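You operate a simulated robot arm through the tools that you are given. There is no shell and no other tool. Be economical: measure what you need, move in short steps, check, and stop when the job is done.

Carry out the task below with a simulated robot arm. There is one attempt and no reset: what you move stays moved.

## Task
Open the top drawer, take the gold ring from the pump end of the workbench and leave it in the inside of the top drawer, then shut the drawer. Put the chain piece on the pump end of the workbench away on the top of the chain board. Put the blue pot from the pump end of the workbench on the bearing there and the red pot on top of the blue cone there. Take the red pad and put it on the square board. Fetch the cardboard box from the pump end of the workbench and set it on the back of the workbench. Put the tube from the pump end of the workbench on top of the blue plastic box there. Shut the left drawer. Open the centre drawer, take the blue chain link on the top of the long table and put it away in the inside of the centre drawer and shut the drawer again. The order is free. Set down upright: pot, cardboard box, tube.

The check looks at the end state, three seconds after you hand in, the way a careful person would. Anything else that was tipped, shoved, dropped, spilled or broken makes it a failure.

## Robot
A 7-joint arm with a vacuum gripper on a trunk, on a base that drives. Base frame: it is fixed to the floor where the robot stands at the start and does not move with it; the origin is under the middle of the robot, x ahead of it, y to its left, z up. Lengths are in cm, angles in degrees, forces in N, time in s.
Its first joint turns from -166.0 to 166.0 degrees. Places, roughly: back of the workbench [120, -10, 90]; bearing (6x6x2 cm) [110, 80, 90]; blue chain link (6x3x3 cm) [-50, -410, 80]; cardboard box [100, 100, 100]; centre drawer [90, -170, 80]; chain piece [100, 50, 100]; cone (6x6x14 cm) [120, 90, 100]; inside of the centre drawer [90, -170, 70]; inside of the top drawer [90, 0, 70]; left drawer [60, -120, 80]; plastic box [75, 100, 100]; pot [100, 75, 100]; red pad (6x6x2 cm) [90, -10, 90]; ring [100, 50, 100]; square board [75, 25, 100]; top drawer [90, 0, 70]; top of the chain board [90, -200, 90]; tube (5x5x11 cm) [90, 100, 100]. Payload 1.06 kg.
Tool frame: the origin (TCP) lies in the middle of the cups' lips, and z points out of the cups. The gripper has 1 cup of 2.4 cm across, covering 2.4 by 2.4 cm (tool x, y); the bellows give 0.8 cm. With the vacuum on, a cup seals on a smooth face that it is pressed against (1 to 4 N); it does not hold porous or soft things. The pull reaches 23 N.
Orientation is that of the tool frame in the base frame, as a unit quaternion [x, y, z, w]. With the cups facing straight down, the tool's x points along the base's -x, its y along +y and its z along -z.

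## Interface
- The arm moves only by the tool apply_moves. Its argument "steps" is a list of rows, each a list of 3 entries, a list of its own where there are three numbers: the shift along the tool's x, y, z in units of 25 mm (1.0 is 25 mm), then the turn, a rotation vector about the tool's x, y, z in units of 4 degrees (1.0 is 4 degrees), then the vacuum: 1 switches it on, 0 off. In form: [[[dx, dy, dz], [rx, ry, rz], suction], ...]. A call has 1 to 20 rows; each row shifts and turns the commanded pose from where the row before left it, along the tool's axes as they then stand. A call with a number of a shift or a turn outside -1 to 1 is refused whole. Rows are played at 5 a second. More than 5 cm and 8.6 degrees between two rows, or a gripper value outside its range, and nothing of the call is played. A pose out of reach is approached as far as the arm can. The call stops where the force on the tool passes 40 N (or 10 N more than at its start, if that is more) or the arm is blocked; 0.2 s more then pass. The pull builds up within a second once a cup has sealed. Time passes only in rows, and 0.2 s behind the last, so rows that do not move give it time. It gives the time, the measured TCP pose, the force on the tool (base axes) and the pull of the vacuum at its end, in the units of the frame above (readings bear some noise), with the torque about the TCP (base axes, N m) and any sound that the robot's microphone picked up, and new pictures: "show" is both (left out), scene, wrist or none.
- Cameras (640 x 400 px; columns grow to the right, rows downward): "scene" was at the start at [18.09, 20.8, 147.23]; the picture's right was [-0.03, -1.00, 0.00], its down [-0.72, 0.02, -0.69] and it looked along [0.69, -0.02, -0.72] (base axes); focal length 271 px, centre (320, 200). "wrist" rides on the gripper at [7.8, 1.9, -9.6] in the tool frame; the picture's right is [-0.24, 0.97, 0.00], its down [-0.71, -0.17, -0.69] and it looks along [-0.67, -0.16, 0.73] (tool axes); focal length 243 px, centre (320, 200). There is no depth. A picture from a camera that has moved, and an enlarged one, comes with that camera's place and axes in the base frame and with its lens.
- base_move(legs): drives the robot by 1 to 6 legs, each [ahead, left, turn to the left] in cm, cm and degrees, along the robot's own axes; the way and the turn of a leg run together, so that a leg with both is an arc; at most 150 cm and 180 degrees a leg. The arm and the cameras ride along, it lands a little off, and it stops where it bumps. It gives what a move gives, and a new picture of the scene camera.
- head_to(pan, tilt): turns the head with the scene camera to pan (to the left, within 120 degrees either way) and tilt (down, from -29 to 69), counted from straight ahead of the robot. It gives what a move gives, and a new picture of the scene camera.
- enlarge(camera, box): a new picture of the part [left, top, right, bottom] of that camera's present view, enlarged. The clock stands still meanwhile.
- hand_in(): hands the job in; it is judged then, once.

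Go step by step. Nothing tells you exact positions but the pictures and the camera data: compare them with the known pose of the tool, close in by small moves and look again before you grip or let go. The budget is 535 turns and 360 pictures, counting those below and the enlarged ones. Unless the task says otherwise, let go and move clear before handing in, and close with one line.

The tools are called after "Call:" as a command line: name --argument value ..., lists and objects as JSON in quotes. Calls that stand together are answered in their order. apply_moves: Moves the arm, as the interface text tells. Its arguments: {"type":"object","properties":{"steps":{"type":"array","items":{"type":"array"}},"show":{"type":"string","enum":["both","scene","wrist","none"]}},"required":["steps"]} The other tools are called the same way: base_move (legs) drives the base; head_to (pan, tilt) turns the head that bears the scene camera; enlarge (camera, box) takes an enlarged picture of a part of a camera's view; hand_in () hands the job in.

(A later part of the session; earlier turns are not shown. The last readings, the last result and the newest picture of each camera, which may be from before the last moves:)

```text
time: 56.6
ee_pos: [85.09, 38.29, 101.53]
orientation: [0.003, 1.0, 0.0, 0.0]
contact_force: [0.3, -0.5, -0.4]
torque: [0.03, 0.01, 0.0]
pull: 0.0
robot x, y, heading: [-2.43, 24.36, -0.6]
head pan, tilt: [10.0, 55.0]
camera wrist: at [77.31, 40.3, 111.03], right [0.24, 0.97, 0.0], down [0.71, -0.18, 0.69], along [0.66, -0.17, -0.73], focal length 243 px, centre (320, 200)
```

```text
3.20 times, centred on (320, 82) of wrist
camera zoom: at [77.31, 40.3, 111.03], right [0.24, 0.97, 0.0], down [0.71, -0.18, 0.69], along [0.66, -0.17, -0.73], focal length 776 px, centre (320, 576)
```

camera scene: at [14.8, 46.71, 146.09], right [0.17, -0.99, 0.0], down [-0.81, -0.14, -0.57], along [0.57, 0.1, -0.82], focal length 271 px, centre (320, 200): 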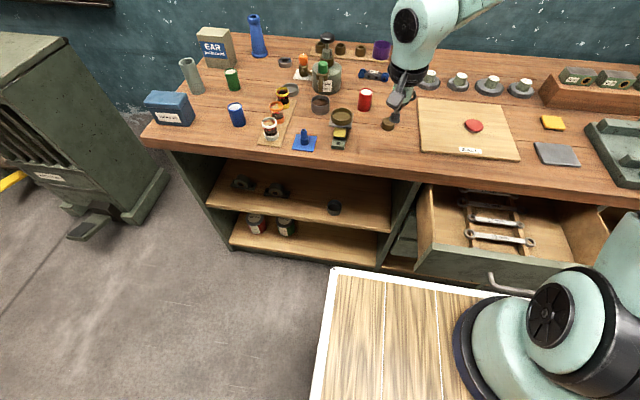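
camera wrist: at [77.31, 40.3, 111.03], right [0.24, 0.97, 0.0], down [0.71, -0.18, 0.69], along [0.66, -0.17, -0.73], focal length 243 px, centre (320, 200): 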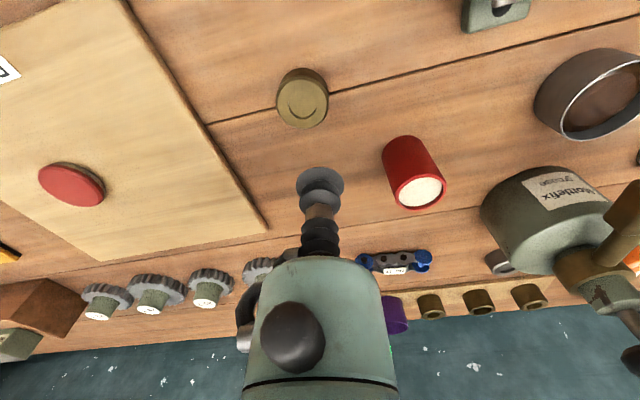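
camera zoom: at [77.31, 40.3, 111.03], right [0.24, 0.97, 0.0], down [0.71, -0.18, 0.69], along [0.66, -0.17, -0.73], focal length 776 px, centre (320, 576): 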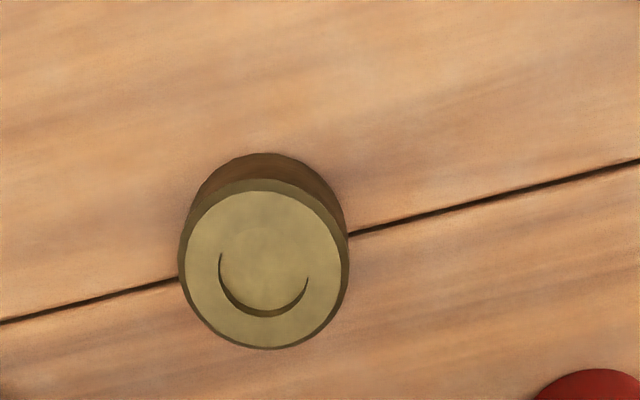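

This brass piece is a ring with a shallow recess. I'll compare with the other brass things by zooming on them.

Call:
enlarge --camera "scene" --box '[290, 30, 410, 155]'

Call:
enlarge --camera "wrist" --box '[340, 220, 560, 330]'

```text
3.20 times, centred on (350, 92) of scene
camera zoom: at [14.8, 46.72, 146.08], right [0.17, -0.99, 0.0], down [-0.81, -0.14, -0.57], along [0.57, 0.1, -0.82], focal length 867 px, centre (224, 544)
```

zoom: 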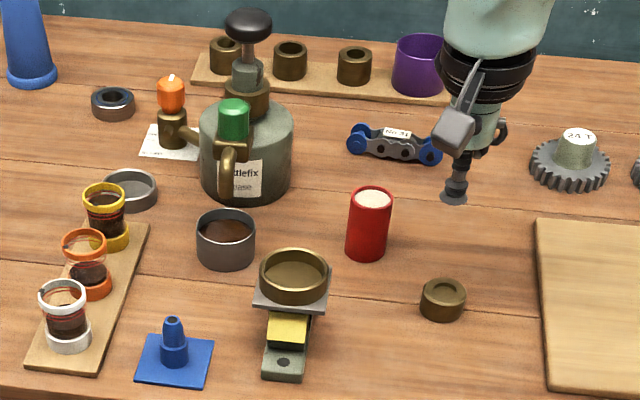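

```text
2.91 times, centred on (450, 275) of wrist
camera zoom: at [77.31, 40.3, 111.03], right [0.24, 0.97, 0.0], down [0.71, -0.18, 0.69], along [0.66, -0.17, -0.73], focal length 706 px, centre (-58, -18)
```

zoom: 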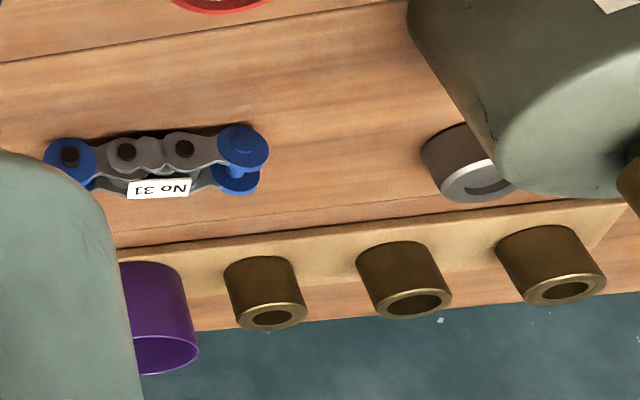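

The lone gold ring (with a silver twin near the pump) is the target, at about (84.1,37.1). Approach and recheck close.

Call:
apply_moves --steps '[[[0.38, -0.45, 0.5], [0, 0, 0], 0], [[0, 0, 0.8], [0, 0, 0], 0], [[0, 0, 0.8], [0, 0, 0], 0], [[0, 0, 0.6], [0, 0, 0], 0], [[0, 0, 0], [0, 0, 0], 0]]' --show "none"

Call:
enlarge --camera "wrist" --box '[240, 110, 400, 210]'

```text
time: 57.8
ee_pos: [84.21, 37.05, 94.86]
orientation: [0.005, 1.0, 0.001, 0.0]
contact_force: [-0.8, -0.8, 0.5]
torque: [0.0, 0.0, 0.02]
pull: 0.0
robot x, y, heading: [-2.86, 24.29, -0.3]
head pan, tilt: [10.0, 55.0]
```

```text
4.00 times, centred on (320, 160) of wrist
camera zoom: at [76.35, 39.17, 104.23], right [0.24, 0.97, 0.0], down [0.71, -0.18, 0.69], along [0.66, -0.17, -0.73], focal length 970 px, centre (320, 360)
```

zoom: 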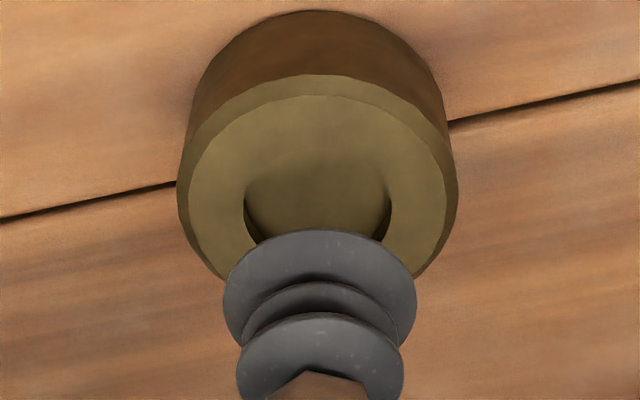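

Aligned over the ring. Descend with vacuum.

Call:
apply_moves --steps '[[[0, 0, 0.5], [0, 0, 0], 1], [[0, 0, 0.3], [0, 0, 0], 1], [[0, 0, 0.15], [0, 0, 0], 1], [[0, 0, 0.1], [0, 0, 0], 1], [[0, 0, 0], [0, 0, 0], 1]]' --show "none"

```text
time: 59.0
ee_pos: [84.09, 37.24, 92.33]
orientation: [0.003, 1.0, 0.001, 0.001]
contact_force: [3.8, 6.4, 16.6]
torque: [-0.01, -0.02, 0.03]
pull: 22.4
robot x, y, heading: [-2.16, 24.21, -0.4]
head pan, tilt: [10.0, 55.0]
```

Ring held. Lift and carry above the free left area of the drawer, near (57,17).

Call:
apply_moves --steps '[[[0, 0, -1], [0, 0, 0], 1], [[0, 0, -1], [0, 0, 0], 1], [[0, 0, -1], [0, 0, 0], 1], [[0, 0, -1], [0, 0, 0], 1], [[0.9, -0.67, 0], [0, 0, 0], 1], [[0.9, -0.67, 0], [0, 0, 0], 1], [[0.9, -0.67, 0], [0, 0, 0], 1], [[0.9, -0.67, 0], [0, 0, 0], 1], [[0.9, -0.67, 0], [0, 0, 0], 1], [[0.9, -0.67, 0], [0, 0, 0], 1], [[0.9, -0.67, 0], [0, 0, 0], 1], [[0.9, -0.67, 0], [0, 0, 0], 1], [[0.9, -0.67, 0], [0, 0, 0], 1], [[0.9, -0.67, 0], [0, 0, 0], 1], [[0.9, -0.67, 0], [0, 0, 0], 1], [[0.9, -0.67, 0], [0, 0, 0], 1], [[0, 0, 0], [0, 0, 0], 1]]'

```text
time: 62.6
ee_pos: [57.06, 17.42, 102.24]
orientation: [0.004, 1.0, 0.0, 0.0]
contact_force: [0.1, -0.6, -1.1]
torque: [0.0, 0.0, -0.02]
pull: 22.7
robot x, y, heading: [-2.41, 24.38, -0.4]
head pan, tilt: [10.0, 55.0]
camera scene: at [14.81, 46.71, 146.08], right [0.17, -0.99, 0.0], down [-0.81, -0.14, -0.57], along [0.57, 0.1, -0.82], focal length 271 px, centre (320, 200)
camera wrist: at [49.16, 19.36, 111.65], right [0.24, 0.97, 0.0], down [0.71, -0.18, 0.69], along [0.66, -0.17, -0.73], focal length 243 px, centre (320, 200)
```

scene: 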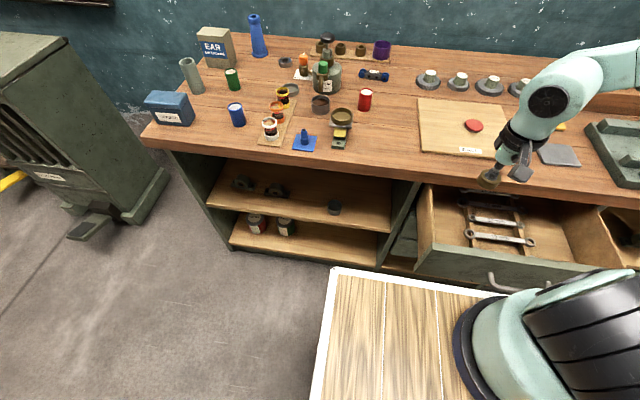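
wrist: 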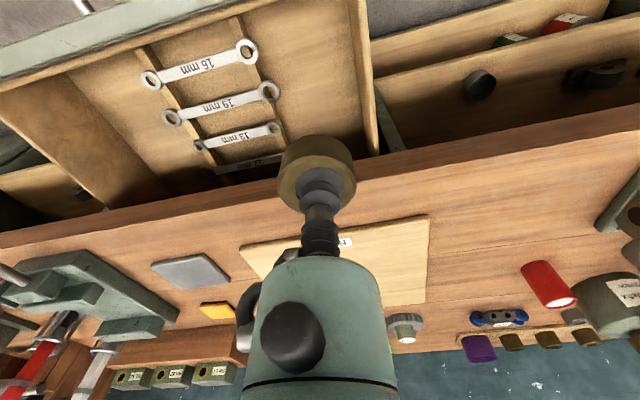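

The floor under (58,17) is free. To keep the camera housing clear of the drawer front, I'll yaw the tool 90° so the camera points to −y.

Call:
apply_moves --steps '[[[0, 0, 0], [0, 0, -1], 1], [[0, 0, 0], [0, 0, -1], 1], [[0, 0, 0], [0, 0, -1], 1], [[0, 0, 0], [0, 0, -1], 1], [[0, 0, 0], [0, 0, -1], 1], [[0, 0, 0], [0, 0, -1], 1], [[0, 0, 0], [0, 0, -1], 1], [[0, 0, 0], [0, 0, -1], 1], [[0, 0, 0], [0, 0, -1], 1], [[0, 0, 0], [0, 0, -1], 1], [[0, 0, 0], [0, 0, -1], 1], [[0, 0, 0], [0, 0, -1], 1], [[0, 0, 0], [0, 0, -1], 1], [[0, 0, 0], [0, 0, -1], 1], [[0, 0, 0], [0, 0, -1], 1], [[0, 0, 0], [0, 0, -1], 1], [[0, 0, 0], [0, 0, -1], 1], [[0, 0, 0], [0, 0, -1], 1], [[0, 0, 0], [0, 0, -1], 1], [[0, 0, 0], [0, 0, -1], 1]]' --show "none"

Call:
apply_moves --steps '[[[0, 0, 0], [0, 0, -1], 1], [[0, 0, 0], [0, 0, -1], 1], [[0, 0, 0], [0, 0, -0.5], 1], [[0.1, -0.2, 1], [0, 0, 0], 1], [[0.1, -0.1, 1], [0, 0, 0], 1], [[0, 0, 1], [0, 0, 0], 1], [[0, 0, 1], [0, 0, 0], 1], [[0, 0, 0], [0, 0, 0], 1]]'

```text
time: 66.8
ee_pos: [57.0, 17.48, 102.09]
orientation: [-0.493, 0.87, 0.0, 0.0]
contact_force: [0.3, -0.8, -1.6]
torque: [0.0, 0.02, -0.02]
pull: 23.5
out of reach, approached as far as the arm can: row 16, 17, 18, 19, 20
robot x, y, heading: [-2.78, 24.42, -0.3]
head pan, tilt: [10.0, 55.0]
```

```text
time: 68.6
ee_pos: [56.63, 17.37, 101.48]
orientation: [-0.502, 0.865, -0.001, -0.003]
contact_force: [0.1, -0.5, -2.0]
torque: [-0.04, 0.01, -0.02]
pull: 23.0
out of reach, approached as far as the arm can: row 1, 2, 4, 5, 6, 7
robot x, y, heading: [-2.54, 24.52, -0.3]
head pan, tilt: [10.0, 55.0]
camera scene: at [14.8, 46.71, 146.08], right [0.17, -0.99, 0.0], down [-0.81, -0.14, -0.57], along [0.57, 0.1, -0.82], focal length 271 px, centre (320, 200)
camera wrist: at [51.07, 11.58, 110.98], right [-0.73, 0.68, 0.0], down [0.5, 0.53, 0.68], along [0.46, 0.5, -0.73], focal length 243 px, centre (320, 200)
```

scene: 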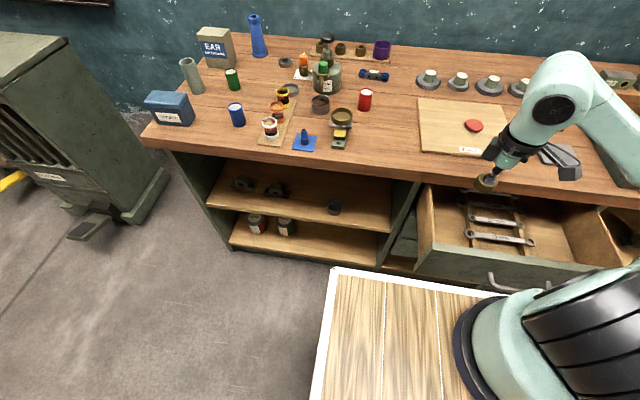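
wrist: 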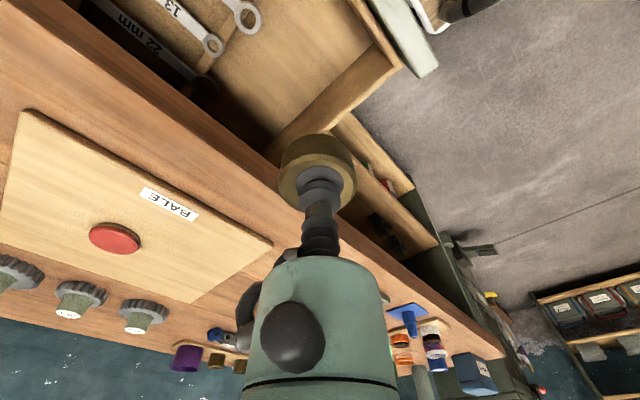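

Yaw limit is near −60°, which suffices. I'll turn back slightly to a reachable yaw and see where the tool is.

Call:
apply_moves --steps '[[[0, 0, 0], [0, 0, 1], 1], [[0, 0, 0], [0, 0, 1], 1], [[0, 0, 0], [0, 0, 1], 1], [[0, 0, 0], [0, 0, 1], 1], [[0, 0, 0], [0, 0, 1], 1], [[0, 0, 0], [0, 0, 1], 1], [[0, 0, 0], [0, 0, 1], 1], [[0, 0, 0], [0, 0, 1], 1], [[0, 0, 0], [0, 0, 1], 1], [[0, 0, 0], [0, 0, 0], 1]]'

```text
time: 70.8
ee_pos: [56.5, 17.68, 101.34]
orientation: [-0.215, 0.977, 0.001, 0.0]
contact_force: [0.3, 0.6, -1.6]
torque: [-0.02, -0.04, -0.01]
pull: 22.6
robot x, y, heading: [-2.53, 24.8, -0.4]
head pan, tilt: [10.0, 55.0]
camera scene: at [14.8, 46.71, 146.08], right [0.17, -0.99, 0.0], down [-0.81, -0.14, -0.57], along [0.57, 0.1, -0.82], focal length 271 px, centre (320, 200)
camera wrist: at [48.57, 16.09, 110.9], right [-0.2, 0.98, 0.0], down [0.71, 0.14, 0.68], along [0.67, 0.13, -0.73], focal length 243 px, centre (320, 200)
```

scene: 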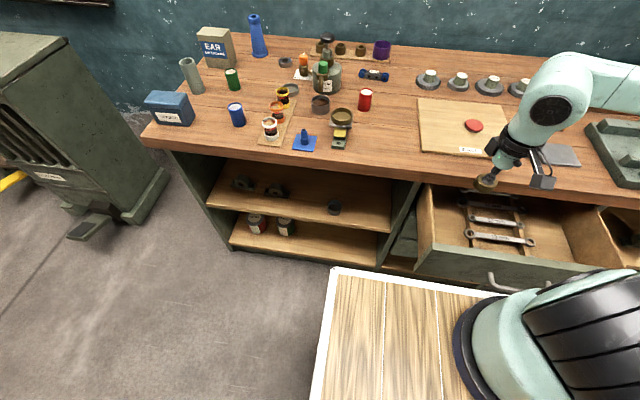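
wrist: 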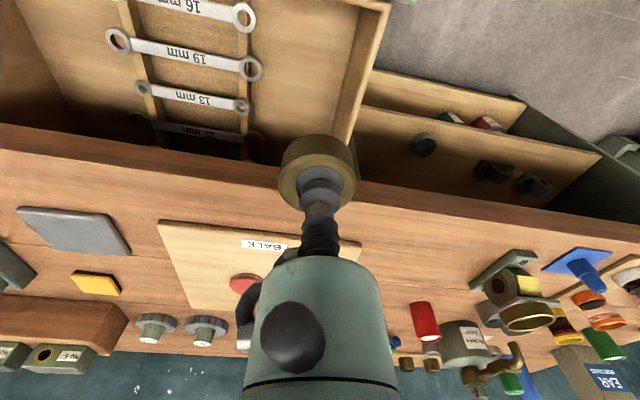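

Yaw is now −25°; I'll set it to about −49°, shift to (58,17.2), and lower partway.

Call:
apply_moves --steps '[[[0, 0, 0], [0, 0, -1], 1], [[0, 0, 0], [0, 0, -1], 1], [[0, 0, 0], [0, 0, -1], 1], [[0, 0, 0], [0, 0, -1], 1], [[0, 0, 0], [0, 0, -1], 1], [[0, 0, 0], [0, 0, -1], 1], [[-0.24, -0.58, 0], [0, 0, 0], 1], [[0, 0, 1], [0, 0, 0], 1], [[0, 0, 1], [0, 0, 0], 1], [[0, 0, 1], [0, 0, 0], 1], [[0, 0, 1], [0, 0, 0], 1], [[0, 0, 1], [0, 0, 0], 1], [[0, 0, 1], [0, 0, 0], 1], [[0, 0, 1], [0, 0, 0], 1], [[0, 0, 0], [0, 0, 0], 1]]'

```text
time: 74.0
ee_pos: [58.11, 17.15, 83.78]
orientation: [-0.414, 0.91, 0.0, 0.001]
contact_force: [0.4, -0.5, -2.0]
torque: [0.0, 0.01, -0.01]
pull: 23.1
robot x, y, heading: [-2.19, 24.78, -0.4]
head pan, tilt: [10.0, 55.0]
camera scene: at [14.8, 46.71, 146.08], right [0.17, -0.99, 0.0], down [-0.81, -0.14, -0.57], along [0.57, 0.1, -0.82], focal length 271 px, centre (320, 200)
camera wrist: at [51.47, 12.61, 93.3], right [-0.58, 0.82, 0.0], down [0.59, 0.42, 0.68], along [0.56, 0.4, -0.73], focal length 243 px, centre (320, 200)
```

scene: 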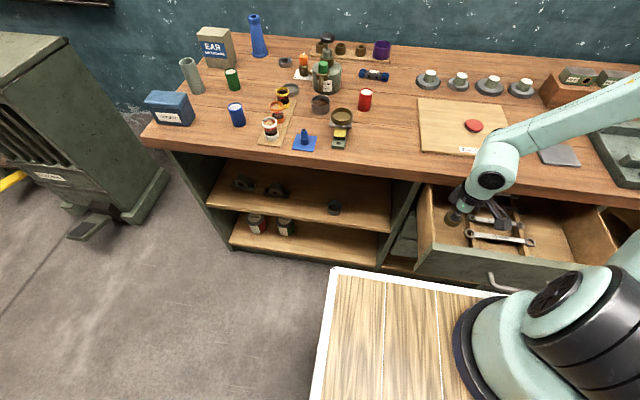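
wrist: 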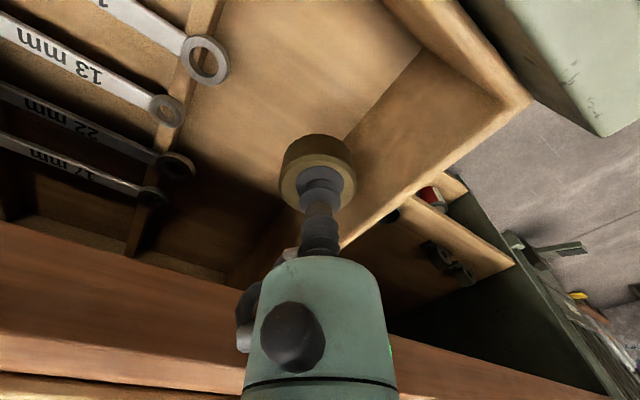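

Clear so far. Lower another 6 cm and check the wrist link's clearance to the bench edge.

Call:
apply_moves --steps '[[[0, 0, 0.8], [0, 0, 0], 1], [[0, 0, 0.8], [0, 0, 0], 1], [[0, 0, 0.8], [0, 0, 0], 1], [[0, 0, 0], [0, 0, 0], 1]]'

Call:
enlarge --camera "scene" --box '[400, 110, 600, 270]'

```text
time: 75.0
ee_pos: [58.21, 17.47, 77.64]
orientation: [-0.414, 0.91, -0.001, 0.0]
contact_force: [0.3, 0.8, -2.2]
torque: [-0.03, 0.05, 0.01]
pull: 23.1
robot x, y, heading: [-2.59, 24.75, -0.2]
head pan, tilt: [10.0, 55.0]
camera scene: at [14.8, 46.71, 146.08], right [0.17, -0.99, 0.0], down [-0.81, -0.14, -0.57], along [0.57, 0.1, -0.82], focal length 271 px, centre (320, 200)
camera wrist: at [51.61, 12.75, 87.17], right [-0.58, 0.82, 0.0], down [0.59, 0.42, 0.69], along [0.56, 0.4, -0.73], focal length 243 px, centre (320, 200)
```

scene: 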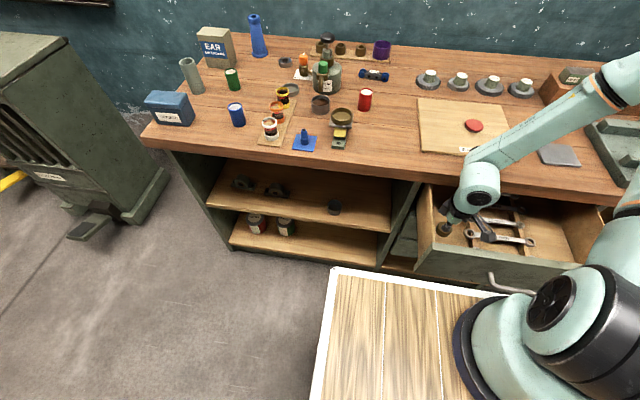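
wrist: 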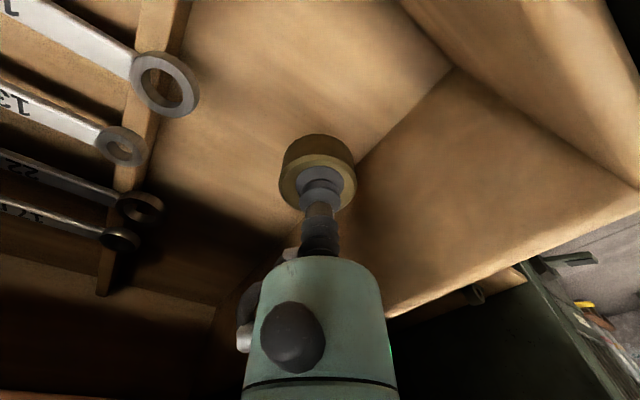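

```text
2.50 times, centred on (500, 190) of scene
camera zoom: at [14.8, 46.71, 146.08], right [0.17, -0.99, 0.0], down [-0.81, -0.14, -0.57], along [0.57, 0.1, -0.82], focal length 677 px, centre (-130, 225)
```

zoom: 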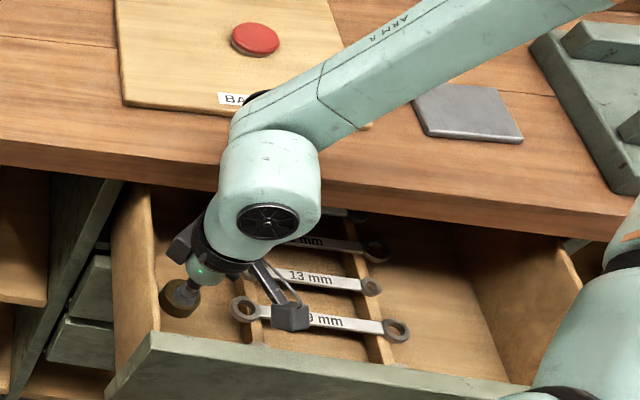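

Call:
apply_moves --steps '[[[0, 0, 0.4], [0, 0, 0], 1], [[0, 0, 0.4], [0, 0, 0], 1], [[0, 0, 0.2], [0, 0, 0], 1], [[0, 0, 0], [0, 0, 0], 1]]'

```text
time: 76.0
ee_pos: [58.24, 17.18, 75.36]
orientation: [-0.414, 0.91, 0.0, 0.0]
contact_force: [0.9, -0.3, -2.4]
torque: [-0.02, 0.0, -0.01]
pull: 22.9
robot x, y, heading: [-2.47, 24.41, -0.5]
head pan, tilt: [10.0, 55.0]
camera scene: at [14.81, 46.71, 146.08], right [0.17, -0.99, 0.0], down [-0.81, -0.14, -0.57], along [0.57, 0.1, -0.82], focal length 271 px, centre (320, 200)
camera wrist: at [51.53, 12.58, 84.78], right [-0.58, 0.82, 0.0], down [0.59, 0.42, 0.68], along [0.56, 0.4, -0.73], focal length 243 px, centre (320, 200)
```

scene: 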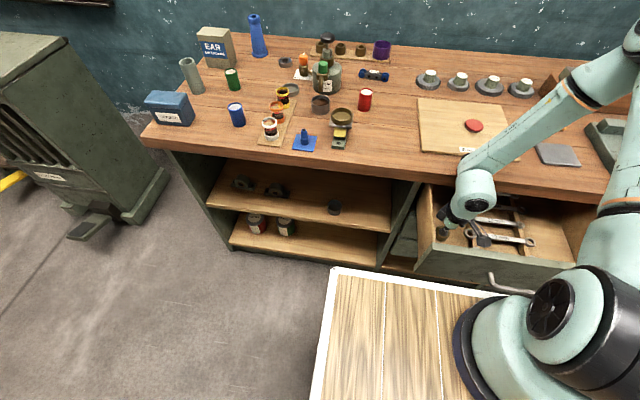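
wrist: 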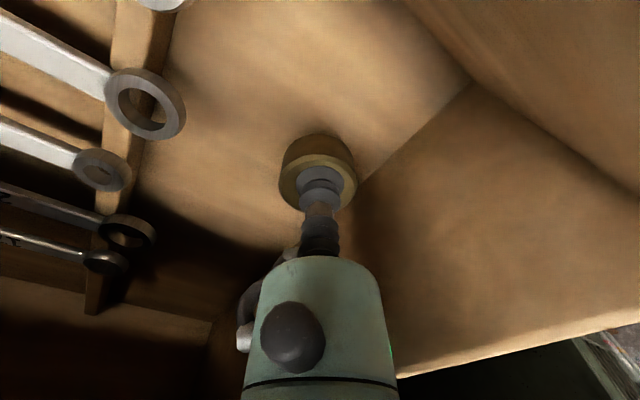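

Call:
apply_moves --steps '[[[0, 0, 0.3], [0, 0, 0], 1], [[0, 0, 0.2], [0, 0, 0], 1], [[0, 0, 0.1], [0, 0, 0], 1], [[0, 0, 0], [0, 0, 0], 1]]' --show "none"

```text
time: 77.0
ee_pos: [57.95, 17.18, 73.9]
orientation: [-0.414, 0.91, 0.0, 0.0]
contact_force: [0.2, -0.2, -2.6]
torque: [-0.05, 0.01, 0.03]
pull: 23.5
robot x, y, heading: [-2.51, 24.43, -0.7]
head pan, tilt: [10.0, 55.0]
```

Call:
apply_moves --steps '[[[0, 0, 0.2], [0, 0, 0], 1], [[0, 0, 0.15], [0, 0, 0], 1], [[0, 0, 0.1], [0, 0, 0], 1], [[0, 0, 0], [0, 0, 0], 1]]' --show "wrist"

```text
time: 78.0
ee_pos: [58.02, 17.13, 72.67]
orientation: [-0.414, 0.91, 0.0, 0.001]
contact_force: [-0.1, 0.0, -1.9]
torque: [0.0, 0.0, 0.02]
pull: 23.4
robot x, y, heading: [-2.62, 24.7, -0.5]
head pan, tilt: [10.0, 55.0]
camera wrist: at [51.39, 12.51, 82.22], right [-0.58, 0.82, 0.0], down [0.59, 0.42, 0.68], along [0.56, 0.4, -0.73], focal length 243 px, centre (320, 200)
```

wrist: 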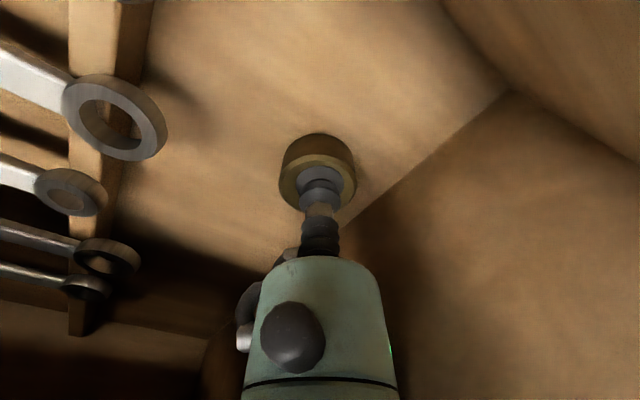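

Call:
apply_moves --steps '[[[0, 0, 0.15], [0, 0, 0], 1], [[0, 0, 0.1], [0, 0, 0], 1], [[0, 0, 0.08], [0, 0, 0], 1], [[0, 0, 0], [0, 0, 0], 1]]' --show "none"

```text
time: 78.7
ee_pos: [57.86, 17.16, 72.08]
orientation: [-0.415, 0.91, -0.001, 0.0]
contact_force: [1.0, 2.1, 12.5]
torque: [-0.37, 0.9, 0.07]
pull: 22.4
robot x, y, heading: [-2.35, 24.28, -0.4]
head pan, tilt: [10.0, 55.0]
stopped in row 3: the force on the tool passed its limit at 44 N (the readings are from after the stop); the commanded pose is now the measured one
```

Stopped with a torque hinting that the camera housing touches something (−7,−3 cm from the tip). Look.

Call:
enlarge --camera "scene" --box '[410, 170, 550, 290]'

Call:
enlarge --camera "wrist" --box '[0, 0, 640, 400]'

```text
3.33 times, centred on (480, 230) of scene
camera zoom: at [14.77, 46.73, 146.09], right [0.17, -0.99, 0.0], down [-0.81, -0.14, -0.57], along [0.57, 0.1, -0.82], focal length 903 px, centre (-213, 100)
```

zoom: 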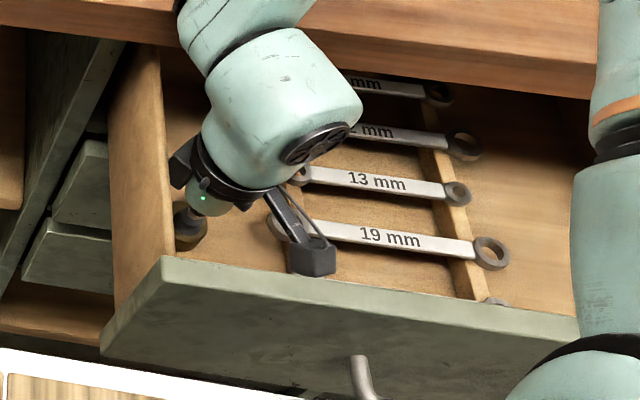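

```text
1.00 times, centred on (320, 200) of wrist (not enlarged: the box is as wide or as high as the picture)
camera zoom: at [51.39, 12.6, 81.62], right [-0.58, 0.82, 0.0], down [0.59, 0.42, 0.69], along [0.56, 0.4, -0.73], focal length 243 px, centre (320, 200)
```

zoom: 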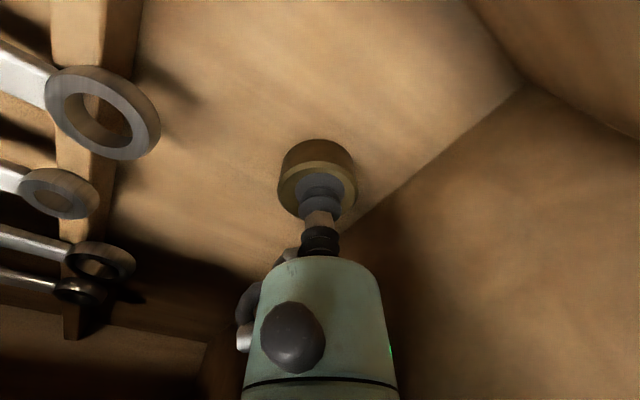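

The camera block is at the drawer's front edge. I'll lift a little, yaw a bit more and shift 0.8 cm toward the bench.

Call:
apply_moves --steps '[[[0, 0, -0.3], [0, 0, 0], 1], [[0, 0, -0.3], [0, 0, 0], 1], [[0, 0, 0], [0, 0, -1], 1], [[0, 0, 0], [0, 0, -1], 1], [[-0.17, -0.27, 0], [0, 0, 0], 1], [[0, 0, 0], [0, 0, 0], 1]]' --show "wrist"

Call:
enlarge --camera "scene" --box '[410, 170, 550, 290]'

```text
time: 80.1
ee_pos: [58.78, 17.16, 73.46]
orientation: [-0.476, 0.879, 0.001, 0.0]
contact_force: [-0.7, -1.1, -2.3]
torque: [-0.02, 0.0, 0.01]
pull: 22.8
robot x, y, heading: [-2.51, 24.55, -0.4]
head pan, tilt: [10.0, 55.0]
camera wrist: at [52.9, 11.73, 83.04], right [-0.69, 0.73, 0.0], down [0.53, 0.5, 0.69], along [0.5, 0.47, -0.73], focal length 243 px, centre (320, 200)
```

wrist: 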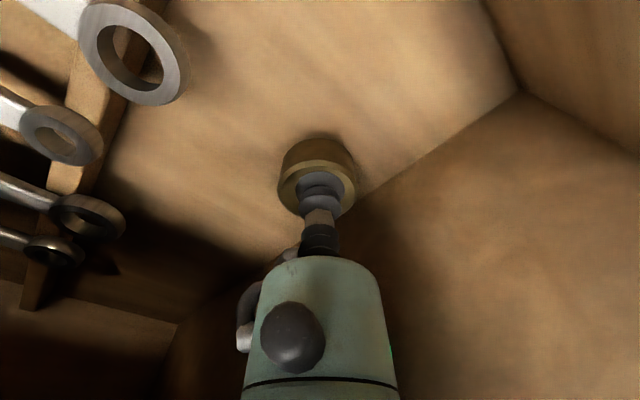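

```text
3.33 times, centred on (480, 230) of scene
camera zoom: at [14.81, 46.71, 146.08], right [0.17, -0.99, 0.0], down [-0.81, -0.14, -0.57], along [0.57, 0.1, -0.82], focal length 903 px, centre (-213, 100)
```

zoom: 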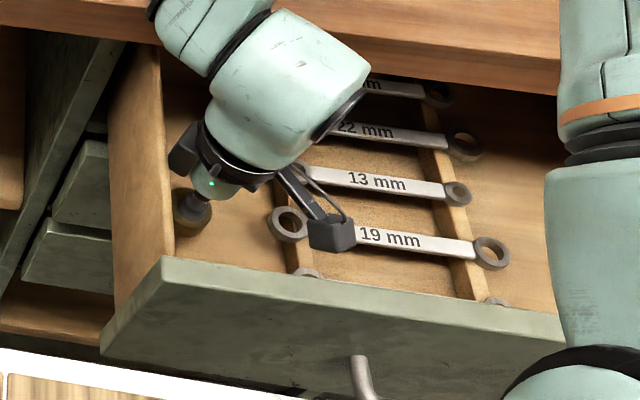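

Clearer now. Lower gently.

Call:
apply_moves --steps '[[[0, 0, 0.2], [0, 0, 0], 1], [[0, 0, 0.15], [0, 0, 0], 1], [[0, 0, 0.08], [0, 0, 0], 1], [[0, 0, 0], [0, 0, 0], 1]]' --show "none"

```text
time: 81.1
ee_pos: [58.72, 17.13, 72.38]
orientation: [-0.478, 0.879, 0.0, 0.0]
contact_force: [0.4, 0.0, -0.6]
torque: [-0.06, 0.0, -0.01]
pull: 22.6
robot x, y, heading: [-2.36, 24.61, -0.5]
head pan, tilt: [10.0, 55.0]
```

Call:
apply_moves --steps '[[[0, 0, 0.08], [0, 0, 0], 1], [[0, 0, 0.05], [0, 0, 0], 1], [[0, 0, 0], [0, 0, 0], 1]]' --show "none"

```text
time: 81.9
ee_pos: [58.89, 17.23, 72.18]
orientation: [-0.478, 0.879, -0.001, 0.001]
contact_force: [1.2, 0.1, 8.2]
torque: [0.0, 0.02, 0.03]
pull: 22.8
robot x, y, heading: [-2.64, 24.73, -0.3]
head pan, tilt: [10.0, 55.0]
```

The ring rests on the drawer floor (8 N, no side torque). Release and rise.

Call:
apply_moves --steps '[[[0, 0, 0], [0, 0, 0], 0], [[0, 0, 0], [0, 0, 0], 0], [[0, 0, 0], [0, 0, 0], 0], [[0, 0, 0], [0, 0, 0], 0], [[0, 0, -0.2], [0, 0, 0], 0], [[0, 0, -0.5], [0, 0, 0], 0], [[0, 0, -1], [0, 0, 0], 0], [[0, 0, -1], [0, 0, 0], 0], [[0, 0, -1], [0, 0, 0], 0], [[0, 0, -1], [0, 0, 0], 0], [[0, 0, -1], [0, 0, 0], 0], [[0, 0, -1], [0, 0, 0], 0], [[0, 0, -1], [0, 0, 0], 0], [[0, 0, -1], [0, 0, 0], 0], [[0, 0, -1], [0, 0, 0], 0], [[0, 0, -1], [0, 0, 0], 0], [[0, 0, -1], [0, 0, 0], 0], [[0, 0, 0], [0, 0, 0], 0]]'

```text
time: 85.7
ee_pos: [58.68, 17.31, 101.29]
orientation: [-0.478, 0.879, 0.0, 0.0]
contact_force: [0.1, 0.9, 0.2]
torque: [0.01, -0.01, -0.01]
pull: 0.0
robot x, y, heading: [-2.24, 24.44, -0.3]
head pan, tilt: [10.0, 55.0]
camera scene: at [14.81, 46.72, 146.08], right [0.17, -0.99, 0.0], down [-0.81, -0.14, -0.57], along [0.57, 0.1, -0.82], focal length 271 px, centre (320, 200)
camera wrist: at [52.82, 11.8, 110.82], right [-0.69, 0.73, 0.0], down [0.53, 0.5, 0.69], along [0.5, 0.47, -0.73], focal length 243 px, centre (320, 200)
```

scene: 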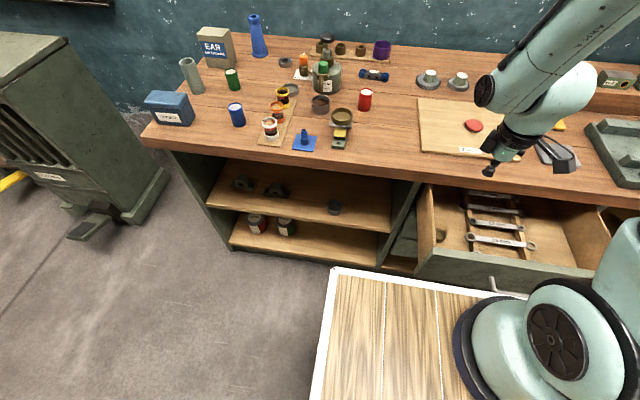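
wrist: 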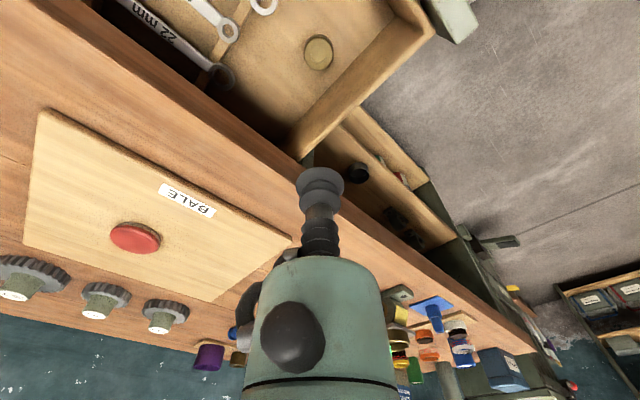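

The ring lies in the drawer. Now un-yaw, back off 27 cm and turn the tool horizontal to push the drawer shut.

Call:
apply_moves --steps '[[[0, 0, 0], [0, 0, 1], 0], [[0, 0, 0], [0, 0, 1], 0], [[0, 0, 0], [0, 0, 1], 0], [[0, 0, 0], [0, 0, 1], 0], [[0, 0, 0], [0, 0, 1], 0], [[0, 0, 0], [0, 0, 1], 0], [[0, 0, 0], [0, 0, 1], 0], [[0, 0, 0], [0, 0, 1], 0], [[0, 0, 0], [0, 0, 1], 0], [[0, 0, 0], [0, 0, 1], 0], [[0, 0, 0], [0, 0, 1], 0], [[0, 0, 0], [0, 0, 1], 0], [[0, 0, 0], [0, 0, 1], 0], [[0, 0, 0], [0, 0, 1], 0], [[0, 0, 0], [0, 0, 0.28], 0], [[0, 0, -1], [0, 0, 0], 0], [[0, 0, -1], [0, 0, 0], 0]]' --show "none"

Call:
base_move --legs '[[-28, 0, 0]]'

Call:
apply_moves --steps '[[[0, 0, 0], [0, -1, 0], 0], [[0, 0, 0], [0, -1, 0], 0], [[0, 0, 0], [0, -1, 0], 0], [[0, 0, 0], [0, -1, 0], 0], [[0, 0, 0], [0, -1, 0], 0], [[0, 0, 0], [0, -1, 0], 0], [[0, 0, 0], [0, -1, 0], 0], [[0, 0, 0], [0, -1, 0], 0], [[0, 0, 0], [0, -1, 0], 0], [[0, 0, 0], [0, -1, 0], 0], [[0, 0, 0], [0, -1, 0], 0], [[0, 0, 0], [0, -1, 0], 0], [[0, 0, 0], [0, -1, 0], 0], [[0, 0, 0], [0, -1, 0], 0], [[0, 0, 0], [0, -1, 0], 0], [[0, 0, 0], [0, -1, 0], 0], [[0, 0, 0], [0, -1, 0], 0], [[0, 0, 0], [0, -1, 0], 0], [[0, 0, 0], [0, -1, 0], 0], [[0, 0, 0], [0, -1, 0], 0]]' --show "none"

Call:
apply_moves --steps '[[[0, 0, 0], [0, -1, 0], 0], [[0, 0, 0], [0, -1, 0], 0], [[0, 0, 0], [0, -0.5, 0], 0], [[0, 0, 0], [0, 0, 0], 0]]' --show "both"

```text
time: 89.3
ee_pos: [58.61, 17.26, 106.26]
orientation: [0.002, 1.0, 0.001, -0.001]
contact_force: [0.1, 0.8, -0.5]
torque: [0.01, 0.03, 0.01]
pull: 0.2
robot x, y, heading: [-2.31, 24.71, -0.3]
head pan, tilt: [10.0, 55.0]
```

```text
time: 91.4
ee_pos: [30.55, 17.55, 106.31]
orientation: [0.001, 1.0, -0.001, 0.0]
contact_force: [0.3, 0.0, 0.3]
torque: [0.01, -0.02, 0.03]
pull: 0.0
robot x, y, heading: [-30.4, 24.91, -0.2]
head pan, tilt: [10.0, 55.0]
stopped in leg 1: the robot was blocked; the commanded pose is now the measured one
camera scene: at [-13.17, 47.04, 146.08], right [0.17, -0.99, 0.0], down [-0.81, -0.14, -0.57], along [0.57, 0.1, -0.82], focal length 271 px, centre (320, 200)
```

scene: 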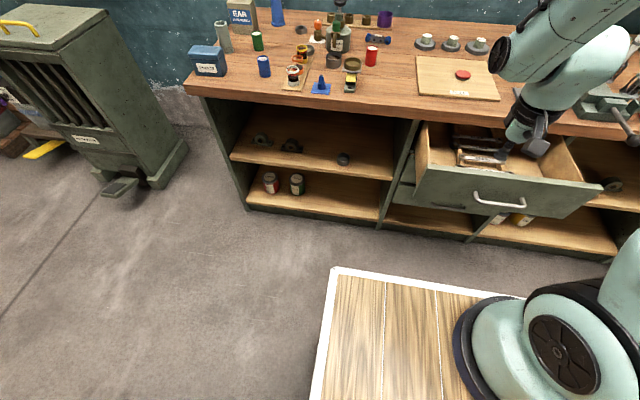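

```text
time: 95.6
ee_pos: [30.05, 17.95, 101.51]
orientation: [-0.025, 0.966, -0.01, 0.258]
contact_force: [1.3, -0.5, 0.2]
torque: [-0.03, 0.01, 0.01]
pull: 0.0
out of reach, approached as far as the arm can: row 9, 10, 11, 12, 13, 14, 15, 16, 17, 18, 19, 20
robot x, y, heading: [-30.51, 24.78, -0.5]
head pan, tilt: [10.0, 55.0]
```

```text
time: 96.6
ee_pos: [29.98, 18.04, 100.72]
orientation: [-0.03, 0.965, -0.011, 0.261]
contact_force: [-0.7, -0.6, -0.2]
torque: [-0.01, 0.03, 0.02]
pull: 0.0
out of reach, approached as far as the arm can: row 1, 2, 3
robot x, y, heading: [-30.54, 25.1, -0.5]
head pan, tilt: [10.0, 55.0]
camera scene: at [-13.18, 47.05, 146.08], right [0.17, -0.99, 0.0], down [-0.81, -0.14, -0.57], along [0.57, 0.1, -0.82], focal length 271 px, centre (320, 200)
camera wrist: at [18.23, 19.69, 104.83], right [0.15, 0.98, 0.08], down [0.27, -0.12, 0.95], along [0.95, -0.12, -0.29], focal length 243 px, centre (320, 200)
```

scene: 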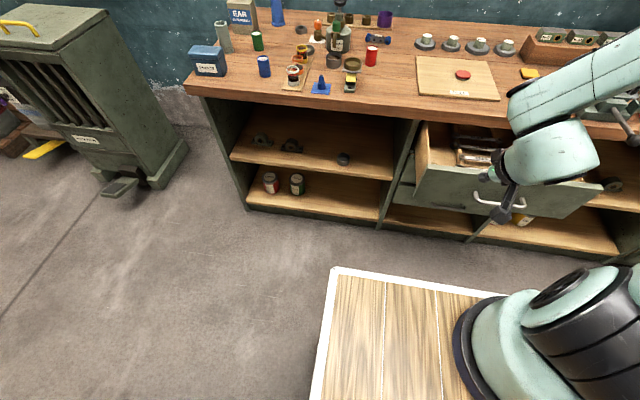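
wrist: 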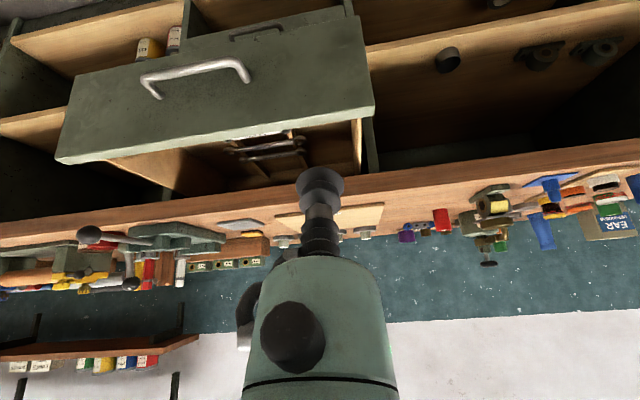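

The base bumped something behind at about −30, and the arm was too close to its axis to turn the tool fully. I'll extend the TCP 10 cm forward/up, then finish turning.

Call:
apply_moves --steps '[[[-0.9, 0, 0.05], [0, 0, 0], 0], [[-0.9, 0, 0.05], [0, 0, 0], 0], [[-0.9, 0, 0.05], [0, 0, 0], 0], [[-0.9, 0, 0.05], [0, 0, 0], 0], [[-0.9, 0, 0.05], [0, 0, 0], 0], [[0, 0, 0], [0, -1, 0], 0], [[0, 0, 0], [0, -1, 0], 0], [[0, 0, 0], [0, -1, 0], 0], [[0, 0, 0], [0, -1, 0], 0], [[0, 0, 0], [0, -1, 0], 0], [[0, 0, 0], [0, -1, 0], 0], [[0, 0, 0], [0, -1, 0], 0], [[0, 0, 0], [0, -1, 0], 0], [[0, 0, 0], [0, -1, 0], 0], [[0, 0, 0], [0, -1, 0], 0], [[0, 0, 0], [0, -1, 0], 0], [[0, 0, 0], [0, -1, 0], 0], [[0, 0, 0], [0, -1, 0], 0], [[0, 0, 0], [0, -1, 0], 0], [[0, 0, 0], [0, 0, 0], 0]]' --show "none"

Call:
head_to --pan 120 --tilt 45

Call:
head_to --pan -115 --tilt 50

```text
time: 100.8
ee_pos: [38.21, 17.09, 105.41]
orientation: [-0.028, 0.888, -0.038, 0.457]
contact_force: [0.8, -1.4, -0.2]
torque: [0.02, 0.03, 0.01]
pull: 0.0
out of reach, approached as far as the arm can: row 6, 7, 8, 9, 14, 15, 16, 17, 18, 19
robot x, y, heading: [-30.0, 25.18, -0.3]
head pan, tilt: [10.0, 55.0]
```

```text
time: 102.7
ee_pos: [38.35, 17.14, 105.3]
orientation: [-0.028, 0.888, -0.038, 0.457]
contact_force: [-0.1, 0.1, 0.0]
torque: [-0.03, 0.01, -0.01]
pull: 0.0
robot x, y, heading: [-30.35, 24.63, -0.2]
head pan, tilt: [120.0, 45.0]
camera scene: at [-24.29, 52.91, 147.43], right [0.87, 0.49, 0.0], down [0.35, -0.62, -0.71], along [-0.35, 0.62, -0.71], focal length 271 px, centre (320, 200)
```

scene: 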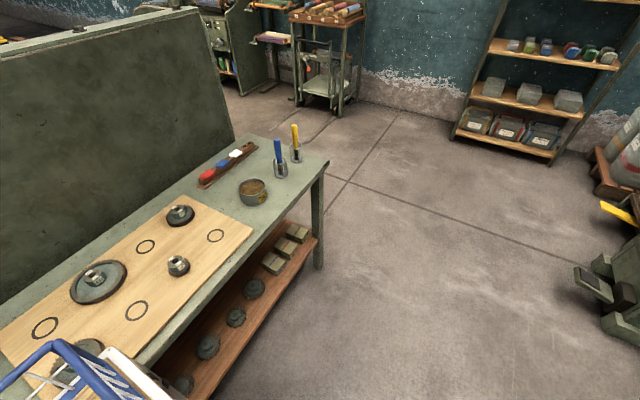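

```text
time: 106.0
ee_pos: [38.33, 17.1, 105.3]
orientation: [-0.029, 0.888, -0.038, 0.457]
contact_force: [-0.4, 0.2, -0.3]
torque: [-0.03, -0.03, -0.01]
pull: 0.1
robot x, y, heading: [-30.56, 24.79, -0.4]
head pan, tilt: [-115.0, 50.0]
camera scene: at [-23.58, 38.88, 146.74], right [-0.9, 0.43, 0.0], down [0.33, 0.69, -0.64], along [-0.28, -0.58, -0.77], focal length 271 px, centre (320, 200)
```

scene: 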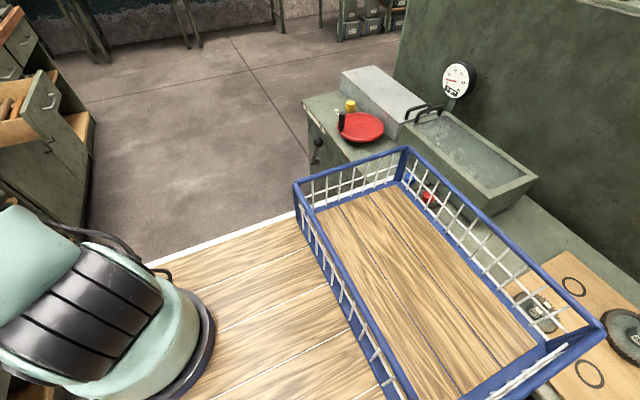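

Behind the robot stands a heavy test bench; nothing appears disturbed, and I'll keep off it. I'll extend the TCP forward 8 cm and finish the pitch.

Call:
apply_moves --steps '[[[-0.48, 0, 0.65], [0, 0, 0], 0], [[-0.48, 0, 0.65], [0, 0, 0], 0], [[-0.48, 0, 0.65], [0, 0, 0], 0], [[-0.48, 0, 0.65], [0, 0, 0], 0], [[0, 0, 0], [0, -1, 0], 0], [[0, 0, 0], [0, -1, 0], 0], [[0, 0, 0], [0, -1, 0], 0], [[0, 0, 0], [0, -1, 0], 0], [[0, 0, 0], [0, -1, 0], 0], [[0, 0, 0], [0, -1, 0], 0], [[0, 0, 0], [0, -1, 0], 0], [[0, 0, 0], [0, -1, 0], 0], [[0, 0, 0], [0, -1, 0], 0], [[0, 0, 0], [0, 0, 0], 0]]' --show "none"

Call:
head_to --pan 0 --tilt 55

```text
time: 109.0
ee_pos: [46.29, 17.26, 105.34]
orientation: [-0.04, 0.703, -0.026, 0.71]
contact_force: [-0.4, 0.8, 0.3]
torque: [0.01, 0.03, -0.01]
pull: 0.0
robot x, y, heading: [-30.67, 24.88, -0.4]
head pan, tilt: [-115.0, 50.0]
```

```text
time: 110.9
ee_pos: [46.32, 17.37, 105.53]
orientation: [-0.041, 0.703, -0.027, 0.709]
contact_force: [0.3, 0.7, 0.3]
torque: [0.01, -0.01, 0.01]
pull: 0.1
robot x, y, heading: [-30.17, 24.99, -0.2]
head pan, tilt: [0.0, 55.0]
camera scene: at [-13.07, 45.78, 146.08], right [-0.01, -1.0, 0.0], down [-0.82, 0.01, -0.57], along [0.57, 0.0, -0.82], focal length 271 px, centre (320, 200)
```

scene: 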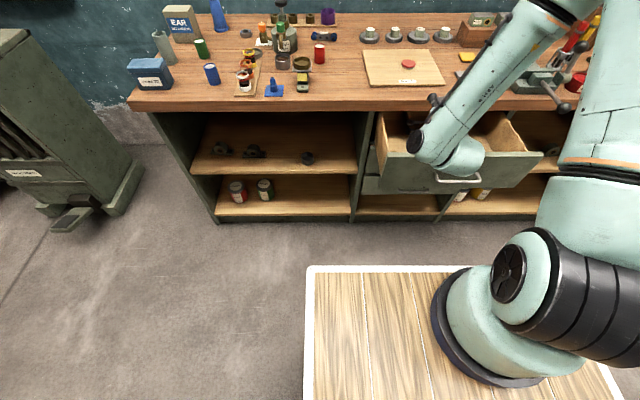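

Tool is horizontal now. Remove the small roll, pull back to x≈40 and lower in front of the drawer face.

Call:
apply_moves --steps '[[[0, 0, 0], [0, 0, 0.7], 0], [[0, 0, 0], [0, 0, 0.65], 0], [[0, 0, -0.8], [0, 0, 0], 0], [[0, 0, -0.8], [0, 0, 0], 0], [[0, 0, -0.9], [0, 0, 0], 0], [[1, 0, 0], [0, 0, 0], 0], [[1, 0, 0], [0, 0, 0], 0], [[1, 0, 0], [0, 0, 0], 0], [[1, 0, 0], [0, 0, 0], 0], [[1, 0, 0], [0, 0, 0], 0], [[1, 0, 0], [0, 0, 0], 0], [[1, 0, 0], [0, 0, 0], 0], [[1, 0, 0], [0, 0, 0], 0], [[1, 0, 0], [0, 0, 0], 0], [[1, 0, 0], [0, 0, 0], 0], [[1, 0, 0], [0, 0, 0], 0], [[0, 0, 0], [0, 0, 0], 0]]'

```text
time: 114.5
ee_pos: [44.28, 17.34, 77.61]
orientation: [-0.006, 0.704, 0.006, 0.71]
contact_force: [0.0, 0.2, -0.2]
torque: [-0.01, -0.02, -0.03]
pull: 0.0
out of reach, approached as far as the arm can: row 4, 5
robot x, y, heading: [-30.16, 24.89, -0.3]
head pan, tilt: [0.0, 55.0]
camera scene: at [-13.06, 45.79, 146.08], right [-0.01, -1.0, 0.0], down [-0.82, 0.01, -0.57], along [0.57, 0.0, -0.82], focal length 271 px, centre (320, 200)
camera wrist: at [34.67, 19.06, 69.73], right [-0.02, 0.97, 0.24], down [-0.69, -0.18, 0.7], along [0.73, -0.15, 0.67], focal length 243 px, centre (320, 200)
```

scene: 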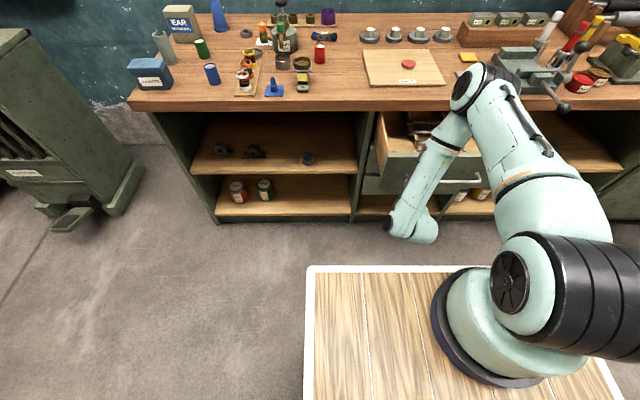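
wrist: 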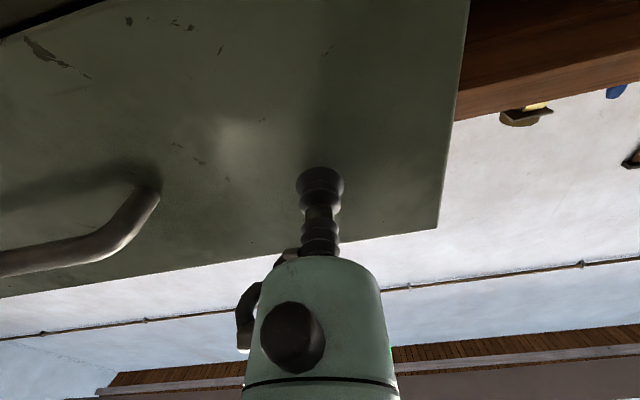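

The cup is in front of the face. Push the drawer shut.

Call:
apply_moves --steps '[[[0, 0, 0.5], [0, 0, 0], 0], [[0, 0, 0.5], [0, 0, 0], 0], [[0, 0, 0.5], [0, 0, 0], 0], [[0, 0, 0.5], [0, 0, 0], 0], [[0, 0, 0.5], [0, 0, 0], 0], [[0, 0, 0.5], [0, 0, 0], 0], [[0, 0, 0.5], [0, 0, 0], 0], [[0, 0, 0.5], [0, 0, 0], 0], [[0, 0, 0.5], [0, 0, 0], 0], [[0, 0, 0.5], [0, 0, 0], 0], [[0, 0, 0.5], [0, 0, 0], 0], [[0, 0, 0.5], [0, 0, 0], 0], [[0, 0, 0.5], [0, 0, 0], 0], [[0, 0, 0.5], [0, 0, 0], 0], [[0, 0, 0.5], [0, 0, 0], 0], [[0, 0, 0.5], [0, 0, 0], 0], [[0, 0, 0.5], [0, 0, 0], 0], [[0, 0, 0], [0, 0, 0], 0]]'

```text
time: 118.3
ee_pos: [65.58, 17.49, 77.99]
orientation: [-0.006, 0.703, 0.006, 0.711]
contact_force: [0.0, -0.1, -0.6]
torque: [-0.01, 0.0, 0.0]
pull: 0.1
robot x, y, heading: [-30.67, 24.6, -0.4]
head pan, tilt: [0.0, 55.0]
camera scene: at [-13.07, 45.79, 146.08], right [-0.01, -1.0, 0.0], down [-0.82, 0.01, -0.57], along [0.57, 0.0, -0.82], focal length 271 px, centre (320, 200)
camera wrist: at [56.05, 19.31, 69.96], right [-0.02, 0.97, 0.24], down [-0.69, -0.18, 0.7], along [0.73, -0.15, 0.67], focal length 243 px, centre (320, 200)
```

scene: 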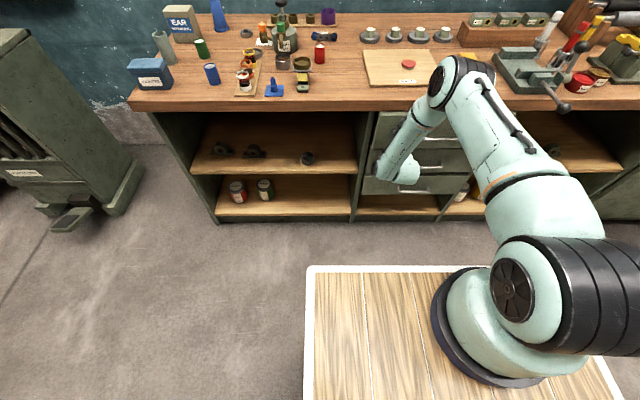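
wrist: 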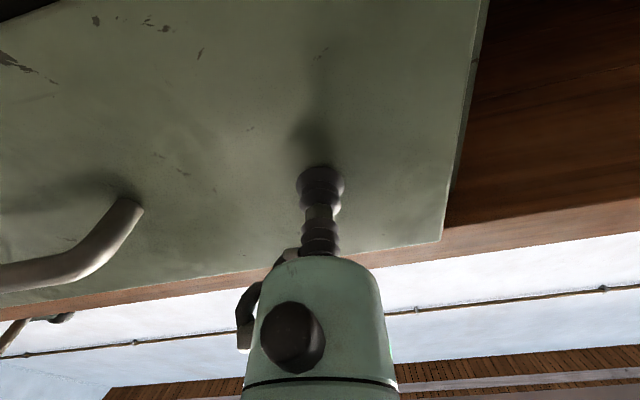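

Drawer nearly shut; final push in small steps until resistance.

Call:
apply_moves --steps '[[[0, 0, 0.3], [0, 0, 0], 0], [[0, 0, 0.2], [0, 0, 0], 0], [[0, 0, 0.2], [0, 0, 0], 0], [[0, 0, 0.2], [0, 0, 0], 0], [[0, 0, 0.15], [0, 0, 0], 0], [[0, 0, 0], [0, 0, 0], 0]]' --show "none"

```text
time: 119.7
ee_pos: [68.12, 17.53, 77.94]
orientation: [-0.006, 0.705, 0.006, 0.709]
contact_force: [0.1, 0.5, 1.3]
torque: [0.03, 0.01, -0.02]
pull: 0.0
robot x, y, heading: [-30.47, 25.15, -0.6]
head pan, tilt: [0.0, 55.0]
```

Call:
apply_moves --steps '[[[0, 0, 0.1], [0, 0, 0], 0], [[0, 0, 0.1], [0, 0, 0], 0], [[0, 0, 0.1], [0, 0, 0], 0], [[0, 0, 0], [0, 0, 0], 0]]' --show "none"

```text
time: 120.7
ee_pos: [68.9, 17.62, 77.89]
orientation: [-0.007, 0.705, 0.007, 0.709]
contact_force: [-7.3, -0.5, -3.3]
torque: [0.03, -0.05, -0.02]
pull: 0.1
robot x, y, heading: [-30.46, 25.01, -0.2]
head pan, tilt: [0.0, 55.0]
```

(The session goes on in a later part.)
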